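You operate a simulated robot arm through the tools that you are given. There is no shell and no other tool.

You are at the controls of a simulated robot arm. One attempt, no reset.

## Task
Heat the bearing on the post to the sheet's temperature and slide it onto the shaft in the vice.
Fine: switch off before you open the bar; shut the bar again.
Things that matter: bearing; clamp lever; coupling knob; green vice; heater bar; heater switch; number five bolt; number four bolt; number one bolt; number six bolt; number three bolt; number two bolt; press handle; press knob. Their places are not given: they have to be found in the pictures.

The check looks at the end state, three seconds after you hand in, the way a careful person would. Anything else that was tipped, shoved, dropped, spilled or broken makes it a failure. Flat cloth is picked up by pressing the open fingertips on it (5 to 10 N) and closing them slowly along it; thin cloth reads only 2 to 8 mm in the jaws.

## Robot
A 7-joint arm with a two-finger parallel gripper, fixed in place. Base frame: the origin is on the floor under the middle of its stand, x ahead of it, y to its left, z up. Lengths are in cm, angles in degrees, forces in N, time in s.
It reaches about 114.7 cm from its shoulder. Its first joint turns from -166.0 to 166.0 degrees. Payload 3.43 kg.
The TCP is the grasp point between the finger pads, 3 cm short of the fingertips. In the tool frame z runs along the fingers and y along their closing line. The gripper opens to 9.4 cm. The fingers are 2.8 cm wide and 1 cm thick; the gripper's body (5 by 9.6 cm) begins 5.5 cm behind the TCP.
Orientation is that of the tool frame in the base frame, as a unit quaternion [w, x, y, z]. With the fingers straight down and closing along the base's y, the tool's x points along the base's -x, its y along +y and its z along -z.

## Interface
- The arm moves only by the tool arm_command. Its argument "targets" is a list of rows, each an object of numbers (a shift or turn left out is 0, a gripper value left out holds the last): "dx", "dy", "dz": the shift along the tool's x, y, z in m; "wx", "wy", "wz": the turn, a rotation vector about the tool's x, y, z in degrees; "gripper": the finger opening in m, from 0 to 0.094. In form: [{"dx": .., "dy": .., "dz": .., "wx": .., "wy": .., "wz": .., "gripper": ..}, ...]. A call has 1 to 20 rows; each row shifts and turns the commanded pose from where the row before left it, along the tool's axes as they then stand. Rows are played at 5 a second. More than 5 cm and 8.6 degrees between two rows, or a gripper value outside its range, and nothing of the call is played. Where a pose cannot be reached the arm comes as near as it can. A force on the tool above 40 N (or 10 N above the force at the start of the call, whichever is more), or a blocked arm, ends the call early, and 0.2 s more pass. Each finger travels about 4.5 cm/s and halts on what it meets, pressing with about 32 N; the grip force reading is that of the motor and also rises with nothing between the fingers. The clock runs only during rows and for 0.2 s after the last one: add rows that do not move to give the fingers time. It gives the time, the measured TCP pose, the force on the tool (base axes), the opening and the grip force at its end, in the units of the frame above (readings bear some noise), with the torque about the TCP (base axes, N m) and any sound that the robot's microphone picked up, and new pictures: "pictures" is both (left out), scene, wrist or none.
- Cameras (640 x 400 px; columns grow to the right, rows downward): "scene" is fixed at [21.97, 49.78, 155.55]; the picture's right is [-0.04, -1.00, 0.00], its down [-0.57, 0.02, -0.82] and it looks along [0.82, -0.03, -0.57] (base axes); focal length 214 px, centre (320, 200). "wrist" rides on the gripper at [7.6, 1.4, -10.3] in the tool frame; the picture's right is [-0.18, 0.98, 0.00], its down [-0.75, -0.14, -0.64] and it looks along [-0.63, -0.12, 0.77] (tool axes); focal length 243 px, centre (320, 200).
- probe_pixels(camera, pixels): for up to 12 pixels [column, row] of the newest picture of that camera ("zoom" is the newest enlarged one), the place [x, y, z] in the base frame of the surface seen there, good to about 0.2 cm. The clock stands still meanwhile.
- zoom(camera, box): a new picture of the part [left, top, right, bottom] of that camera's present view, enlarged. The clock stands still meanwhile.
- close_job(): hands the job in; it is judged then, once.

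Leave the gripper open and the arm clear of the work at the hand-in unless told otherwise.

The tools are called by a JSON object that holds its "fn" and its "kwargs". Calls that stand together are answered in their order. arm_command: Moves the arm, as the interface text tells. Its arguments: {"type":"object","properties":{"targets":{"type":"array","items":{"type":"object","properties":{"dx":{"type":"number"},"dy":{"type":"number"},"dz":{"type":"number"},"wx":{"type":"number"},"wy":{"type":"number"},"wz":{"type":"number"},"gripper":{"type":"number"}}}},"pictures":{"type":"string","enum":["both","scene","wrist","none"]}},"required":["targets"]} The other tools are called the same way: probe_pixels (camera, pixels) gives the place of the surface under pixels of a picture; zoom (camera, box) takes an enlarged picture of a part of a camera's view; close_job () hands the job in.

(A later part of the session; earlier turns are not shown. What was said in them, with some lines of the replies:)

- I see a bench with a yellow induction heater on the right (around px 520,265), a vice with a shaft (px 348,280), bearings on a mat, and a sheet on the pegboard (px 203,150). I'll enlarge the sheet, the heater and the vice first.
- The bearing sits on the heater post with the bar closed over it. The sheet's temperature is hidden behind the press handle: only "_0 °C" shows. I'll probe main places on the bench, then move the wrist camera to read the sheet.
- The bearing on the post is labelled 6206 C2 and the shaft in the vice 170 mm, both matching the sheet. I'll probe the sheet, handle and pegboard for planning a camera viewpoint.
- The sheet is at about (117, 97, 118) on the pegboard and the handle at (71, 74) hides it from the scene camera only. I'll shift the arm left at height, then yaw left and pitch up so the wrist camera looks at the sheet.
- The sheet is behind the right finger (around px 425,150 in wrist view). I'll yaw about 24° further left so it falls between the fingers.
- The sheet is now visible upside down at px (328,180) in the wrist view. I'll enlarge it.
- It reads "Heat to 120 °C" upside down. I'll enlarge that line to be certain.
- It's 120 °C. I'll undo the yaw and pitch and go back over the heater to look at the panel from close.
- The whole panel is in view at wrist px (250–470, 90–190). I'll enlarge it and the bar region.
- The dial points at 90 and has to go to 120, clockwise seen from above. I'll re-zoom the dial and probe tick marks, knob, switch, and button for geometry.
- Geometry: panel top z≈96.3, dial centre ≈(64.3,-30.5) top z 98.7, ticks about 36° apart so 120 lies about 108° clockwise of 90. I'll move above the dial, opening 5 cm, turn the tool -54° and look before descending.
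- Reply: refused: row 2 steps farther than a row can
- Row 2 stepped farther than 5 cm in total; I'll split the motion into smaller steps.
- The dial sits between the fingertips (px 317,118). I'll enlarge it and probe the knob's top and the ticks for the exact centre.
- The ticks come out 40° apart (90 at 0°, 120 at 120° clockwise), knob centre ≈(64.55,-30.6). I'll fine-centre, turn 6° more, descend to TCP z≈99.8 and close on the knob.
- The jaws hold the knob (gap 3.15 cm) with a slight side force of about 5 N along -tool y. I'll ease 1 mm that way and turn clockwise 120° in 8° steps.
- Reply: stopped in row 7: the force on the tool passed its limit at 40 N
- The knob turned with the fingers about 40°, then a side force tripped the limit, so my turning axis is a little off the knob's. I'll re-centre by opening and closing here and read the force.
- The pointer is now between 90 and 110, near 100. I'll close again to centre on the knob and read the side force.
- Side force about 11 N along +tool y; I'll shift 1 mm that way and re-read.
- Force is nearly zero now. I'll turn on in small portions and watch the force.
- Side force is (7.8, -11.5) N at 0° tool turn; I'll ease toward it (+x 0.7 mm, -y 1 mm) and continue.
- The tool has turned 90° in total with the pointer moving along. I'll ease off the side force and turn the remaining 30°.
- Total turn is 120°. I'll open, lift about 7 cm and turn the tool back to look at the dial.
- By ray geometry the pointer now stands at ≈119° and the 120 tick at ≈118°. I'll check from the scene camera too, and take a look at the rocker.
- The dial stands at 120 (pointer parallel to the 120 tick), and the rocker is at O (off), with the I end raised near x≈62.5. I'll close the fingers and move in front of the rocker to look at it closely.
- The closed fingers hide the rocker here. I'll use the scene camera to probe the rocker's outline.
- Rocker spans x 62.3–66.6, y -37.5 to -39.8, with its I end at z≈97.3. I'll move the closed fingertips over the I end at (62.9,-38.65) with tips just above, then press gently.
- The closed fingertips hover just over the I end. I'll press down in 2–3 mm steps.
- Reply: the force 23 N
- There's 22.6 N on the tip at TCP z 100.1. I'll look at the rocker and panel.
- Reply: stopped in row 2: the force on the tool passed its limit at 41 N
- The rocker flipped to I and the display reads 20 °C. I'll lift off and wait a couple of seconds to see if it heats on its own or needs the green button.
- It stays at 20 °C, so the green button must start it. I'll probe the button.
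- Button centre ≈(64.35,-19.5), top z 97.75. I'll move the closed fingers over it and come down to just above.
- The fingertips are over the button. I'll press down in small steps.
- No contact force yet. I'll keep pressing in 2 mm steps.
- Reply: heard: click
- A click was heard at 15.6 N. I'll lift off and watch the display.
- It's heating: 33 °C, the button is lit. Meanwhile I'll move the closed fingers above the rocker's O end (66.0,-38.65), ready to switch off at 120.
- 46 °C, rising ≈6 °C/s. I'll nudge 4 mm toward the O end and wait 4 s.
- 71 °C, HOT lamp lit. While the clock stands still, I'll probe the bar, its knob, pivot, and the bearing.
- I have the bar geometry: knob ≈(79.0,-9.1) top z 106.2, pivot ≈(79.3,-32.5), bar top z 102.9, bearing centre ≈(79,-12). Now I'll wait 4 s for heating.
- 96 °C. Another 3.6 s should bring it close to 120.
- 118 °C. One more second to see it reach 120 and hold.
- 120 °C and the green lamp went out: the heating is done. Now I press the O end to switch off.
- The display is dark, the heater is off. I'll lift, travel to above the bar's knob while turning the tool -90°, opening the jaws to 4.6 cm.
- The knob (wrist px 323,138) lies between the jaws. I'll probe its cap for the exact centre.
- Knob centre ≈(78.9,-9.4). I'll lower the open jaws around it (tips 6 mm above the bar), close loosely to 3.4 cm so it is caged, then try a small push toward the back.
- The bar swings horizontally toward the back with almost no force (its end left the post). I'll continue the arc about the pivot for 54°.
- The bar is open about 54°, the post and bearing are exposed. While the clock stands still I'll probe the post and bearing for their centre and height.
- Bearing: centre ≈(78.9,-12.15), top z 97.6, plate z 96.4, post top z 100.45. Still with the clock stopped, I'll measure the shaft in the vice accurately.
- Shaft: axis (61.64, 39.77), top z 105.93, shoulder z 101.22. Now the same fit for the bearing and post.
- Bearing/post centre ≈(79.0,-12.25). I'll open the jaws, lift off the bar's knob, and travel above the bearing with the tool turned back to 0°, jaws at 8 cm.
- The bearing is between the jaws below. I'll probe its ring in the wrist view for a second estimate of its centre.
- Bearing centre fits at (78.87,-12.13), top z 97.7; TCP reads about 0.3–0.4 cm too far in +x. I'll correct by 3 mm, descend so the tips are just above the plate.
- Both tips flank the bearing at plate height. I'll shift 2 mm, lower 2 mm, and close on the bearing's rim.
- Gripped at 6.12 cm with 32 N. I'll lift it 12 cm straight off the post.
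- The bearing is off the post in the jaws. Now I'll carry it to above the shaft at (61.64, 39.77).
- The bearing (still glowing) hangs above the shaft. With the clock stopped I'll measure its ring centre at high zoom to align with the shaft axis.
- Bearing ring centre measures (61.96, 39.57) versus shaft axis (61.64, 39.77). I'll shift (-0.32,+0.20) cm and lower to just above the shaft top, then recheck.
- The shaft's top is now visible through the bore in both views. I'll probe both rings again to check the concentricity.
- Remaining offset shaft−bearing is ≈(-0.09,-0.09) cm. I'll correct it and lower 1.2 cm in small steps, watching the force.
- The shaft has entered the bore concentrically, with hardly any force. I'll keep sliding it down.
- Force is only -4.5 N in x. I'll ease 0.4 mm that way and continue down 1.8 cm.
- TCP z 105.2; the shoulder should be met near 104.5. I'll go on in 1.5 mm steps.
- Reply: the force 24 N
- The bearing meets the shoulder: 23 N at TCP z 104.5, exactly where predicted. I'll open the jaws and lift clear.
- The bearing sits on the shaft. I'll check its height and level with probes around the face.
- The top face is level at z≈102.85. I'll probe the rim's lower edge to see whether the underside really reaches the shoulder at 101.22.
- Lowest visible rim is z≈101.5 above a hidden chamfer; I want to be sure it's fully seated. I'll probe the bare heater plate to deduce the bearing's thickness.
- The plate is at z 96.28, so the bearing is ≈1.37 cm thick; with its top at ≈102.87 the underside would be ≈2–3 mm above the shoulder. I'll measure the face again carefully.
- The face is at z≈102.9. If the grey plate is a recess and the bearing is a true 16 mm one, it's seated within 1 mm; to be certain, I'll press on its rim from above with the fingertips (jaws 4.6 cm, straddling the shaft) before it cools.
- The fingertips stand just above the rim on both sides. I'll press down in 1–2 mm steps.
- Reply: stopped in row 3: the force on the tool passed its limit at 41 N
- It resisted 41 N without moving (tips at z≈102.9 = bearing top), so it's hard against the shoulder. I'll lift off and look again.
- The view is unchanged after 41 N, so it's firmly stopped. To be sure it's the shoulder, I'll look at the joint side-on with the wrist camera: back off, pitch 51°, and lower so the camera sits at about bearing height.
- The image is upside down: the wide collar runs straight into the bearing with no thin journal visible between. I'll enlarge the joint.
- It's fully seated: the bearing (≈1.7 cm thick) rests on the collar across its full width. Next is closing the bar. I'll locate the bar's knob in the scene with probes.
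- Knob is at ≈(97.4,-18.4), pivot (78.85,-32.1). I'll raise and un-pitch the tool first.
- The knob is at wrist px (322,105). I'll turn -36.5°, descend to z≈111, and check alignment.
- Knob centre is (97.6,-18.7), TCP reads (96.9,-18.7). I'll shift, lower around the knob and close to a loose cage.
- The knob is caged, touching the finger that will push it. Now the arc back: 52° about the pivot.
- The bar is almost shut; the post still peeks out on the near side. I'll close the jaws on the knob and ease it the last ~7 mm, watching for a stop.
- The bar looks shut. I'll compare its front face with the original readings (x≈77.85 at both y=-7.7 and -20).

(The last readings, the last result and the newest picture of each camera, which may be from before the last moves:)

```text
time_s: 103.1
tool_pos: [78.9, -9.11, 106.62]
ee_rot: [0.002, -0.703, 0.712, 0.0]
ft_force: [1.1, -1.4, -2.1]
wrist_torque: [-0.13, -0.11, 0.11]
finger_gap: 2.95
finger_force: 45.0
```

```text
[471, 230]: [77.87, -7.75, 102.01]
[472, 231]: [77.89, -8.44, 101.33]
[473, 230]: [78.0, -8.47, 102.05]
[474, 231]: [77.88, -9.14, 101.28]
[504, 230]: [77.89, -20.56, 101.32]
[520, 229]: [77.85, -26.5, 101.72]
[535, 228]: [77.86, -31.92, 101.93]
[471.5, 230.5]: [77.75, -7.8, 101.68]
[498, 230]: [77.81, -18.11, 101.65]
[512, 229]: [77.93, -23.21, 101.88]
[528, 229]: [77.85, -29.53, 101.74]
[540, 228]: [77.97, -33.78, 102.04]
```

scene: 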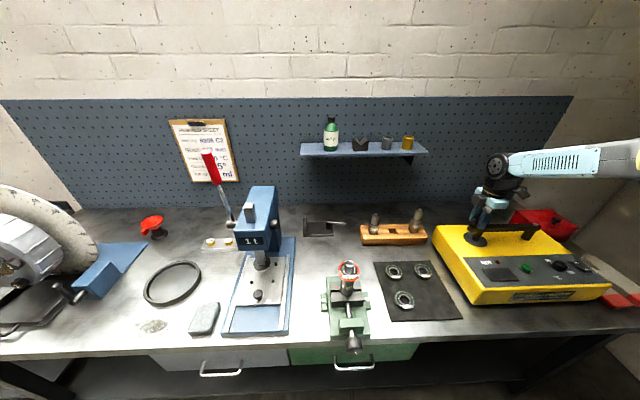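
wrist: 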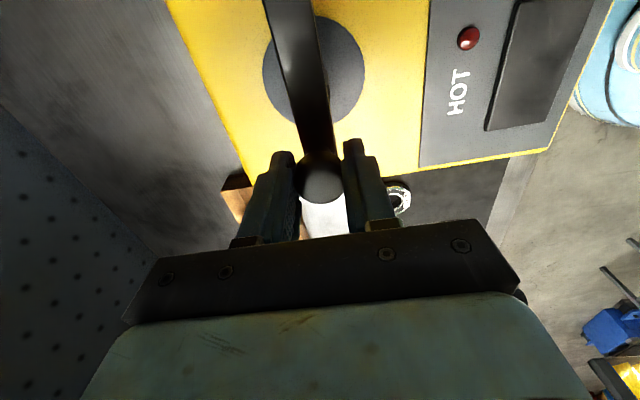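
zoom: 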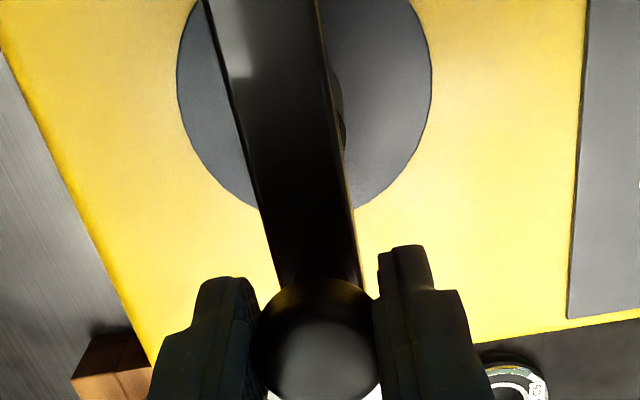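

The bar's front face reads x≈77.9 along its whole length, same as at the start: shut. I'll open the jaws, lift straight up and look again.

{"fn": "arm_command", "kwargs": {"targets": [{"gripper": 0.05}, {}, {}, {"dz": -0.015}, {"dz": -0.04}, {"dz": -0.04}, {"dz": -0.04}, {}], "pictures": "both"}}

{"fn": "zoom", "kwargs": {"camera": "scene", "box": [456, 208, 552, 268]}}

```text
time_s: 104.9
tool_pos: [79.1, -8.91, 120.28]
ee_rot: [0.002, -0.702, 0.712, 0.0]
ft_force: [0.0, 0.0, 0.6]
wrist_torque: [-0.03, -0.01, 0.0]
finger_gap: 5.0
finger_force: 0.1
```

scene: 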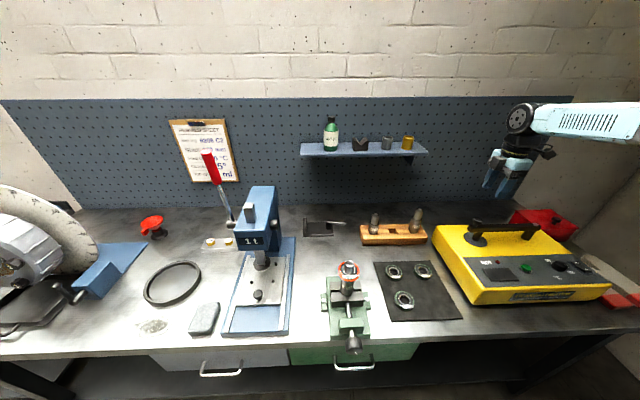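
wrist: 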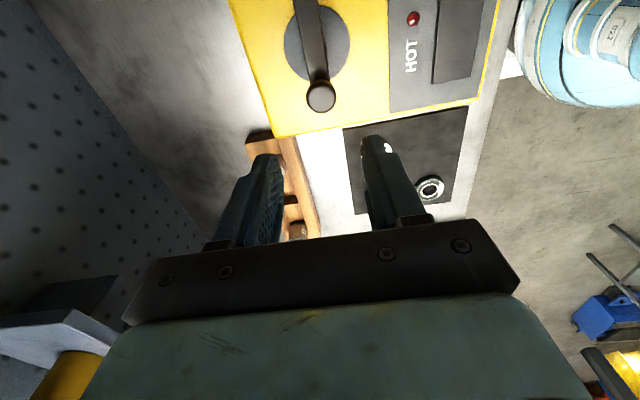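

```text
6.67 times, centred on (504, 238) of scene
```

zoom: 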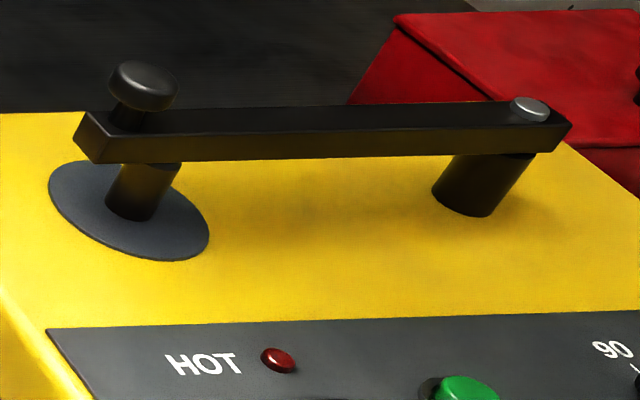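

The bar matches its original closed picture and the HOT lamp is out. I'll return the arm near its start pose, well clear, with the gripper open.

{"fn": "arm_command", "kwargs": {"targets": [{"wz": 8, "gripper": 0.094}, {"wz": 8}, {"wz": 8}, {"wz": 8}, {"wz": 8}, {"wz": 8}, {"wz": 8}, {"wz": 8}, {"wz": 8}, {"wz": 8}, {"wz": 8.5}, {"dx": 0.0263, "dy": -0.0308}, {"dx": 0.0263, "dy": -0.0308}, {"dx": 0.0263, "dy": -0.0308}, {"dx": 0.0263, "dy": -0.0308}, {"dx": 0.0263, "dy": -0.0308}, {"dx": 0.0263, "dy": -0.0308}, {"dx": 0.0263, "dy": -0.0308}, {"dx": 0.0263, "dy": -0.0308}, {}], "pictures": "both"}}

{"fn": "zoom", "kwargs": {"camera": "scene", "box": [440, 205, 620, 315]}}

{"fn": "zoom", "kwargs": {"camera": "scene", "box": [310, 240, 390, 370]}}

```text
time_s: 109.1
tool_pos: [58.25, -34.3, 120.13]
ee_rot: [0.002, -0.007, 1.0, 0.002]
ft_force: [0.0, -0.2, 0.0]
wrist_torque: [-0.03, -0.01, 0.03]
finger_gap: 9.4
finger_force: 0.1
```

scene: 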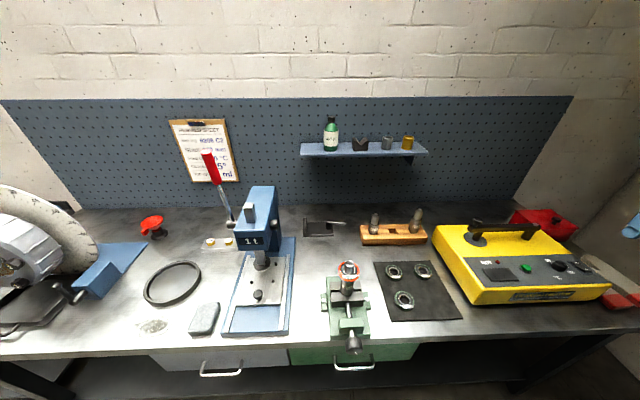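
wrist: 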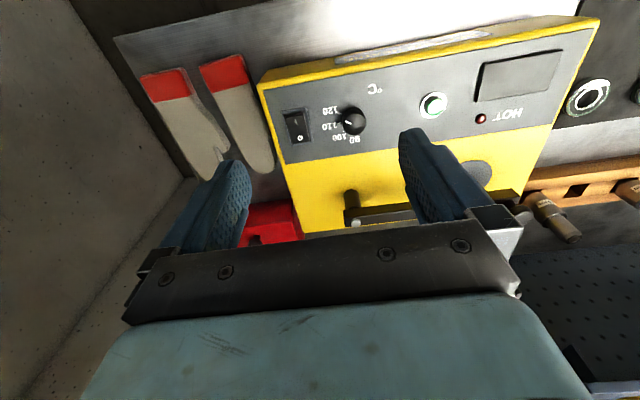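

```text
3.56 times, centred on (530, 260) of scene
```

zoom: 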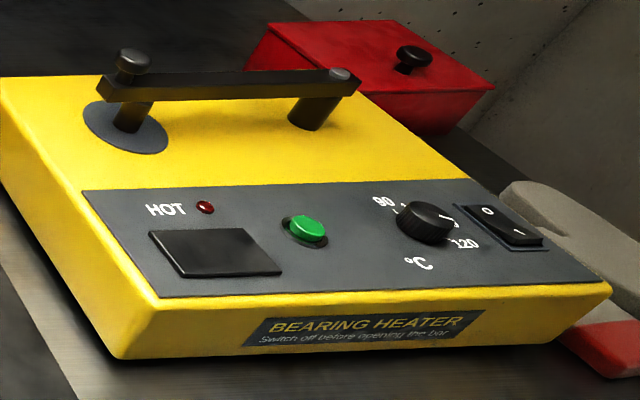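

```text
3.08 times, centred on (350, 305) of scene
```

zoom: 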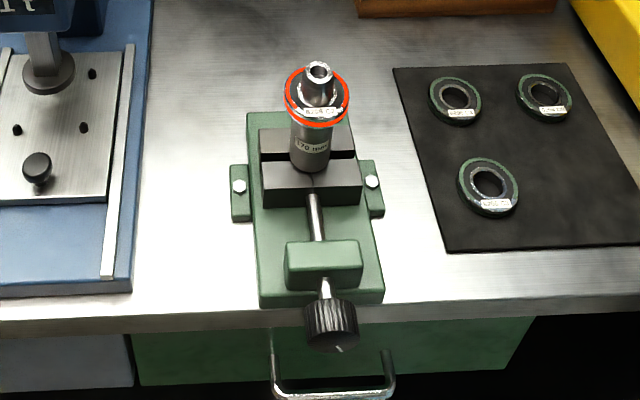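

Everything looks in order. One last close look at the rocker to confirm it's on O, and at the bearing.

{"fn": "zoom", "kwargs": {"camera": "scene", "box": [550, 250, 614, 290]}}

{"fn": "zoom", "kwargs": {"camera": "scene", "box": [330, 254, 370, 290]}}

```text
10.00 times, centred on (582, 270) of scene
```

zoom: 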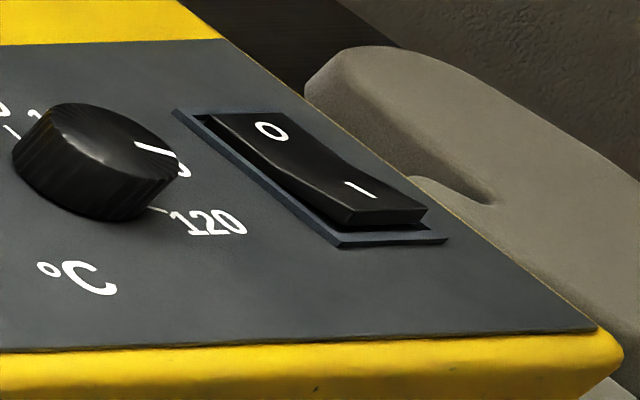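

```text
11.11 times, centred on (350, 272) of scene
```

zoom: 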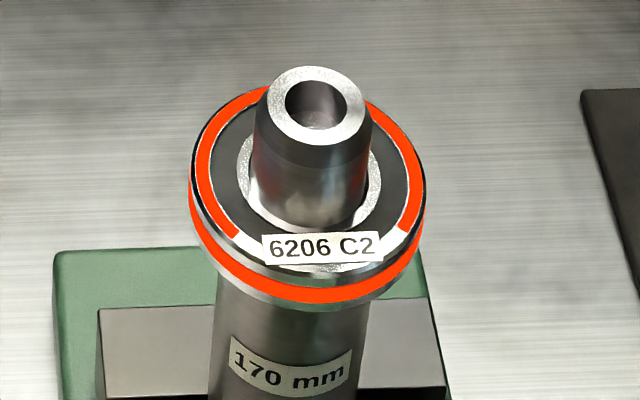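

The rocker is on O, the dial is at 120, the bar is shut, and the 6206 C2 bearing sits on the 170 mm shaft's shoulder. The gripper is open and clear of the work, and nothing else has moved. I'm handing in.

{"fn": "close_job", "kwargs": {}}

```text
The job is handed in.
```

I heated the 6206 C2 bearing to the sheet's 120 °C, slid it onto the 170 mm shaft in the vice, and handed the job in. I don't have the check's result.

- **Heating:** I turned the dial from 90 to 120. The display reached 120 °C and the start lamp went out.
- **Switching off:** I switched the heater off before opening the bar. The rocker is on O and the display is dark.
- **Fitting:** The bearing slid down with almost no force until it met the shoulder. It then took about 41 N without moving, and from the side I saw no gap under it.
- **Bar:** It is shut, in the same position as at the start.
- **Rest of the bench:** I saw nothing else moved or tipped. The arm is near its start position, clear of the work, with the gripper open.
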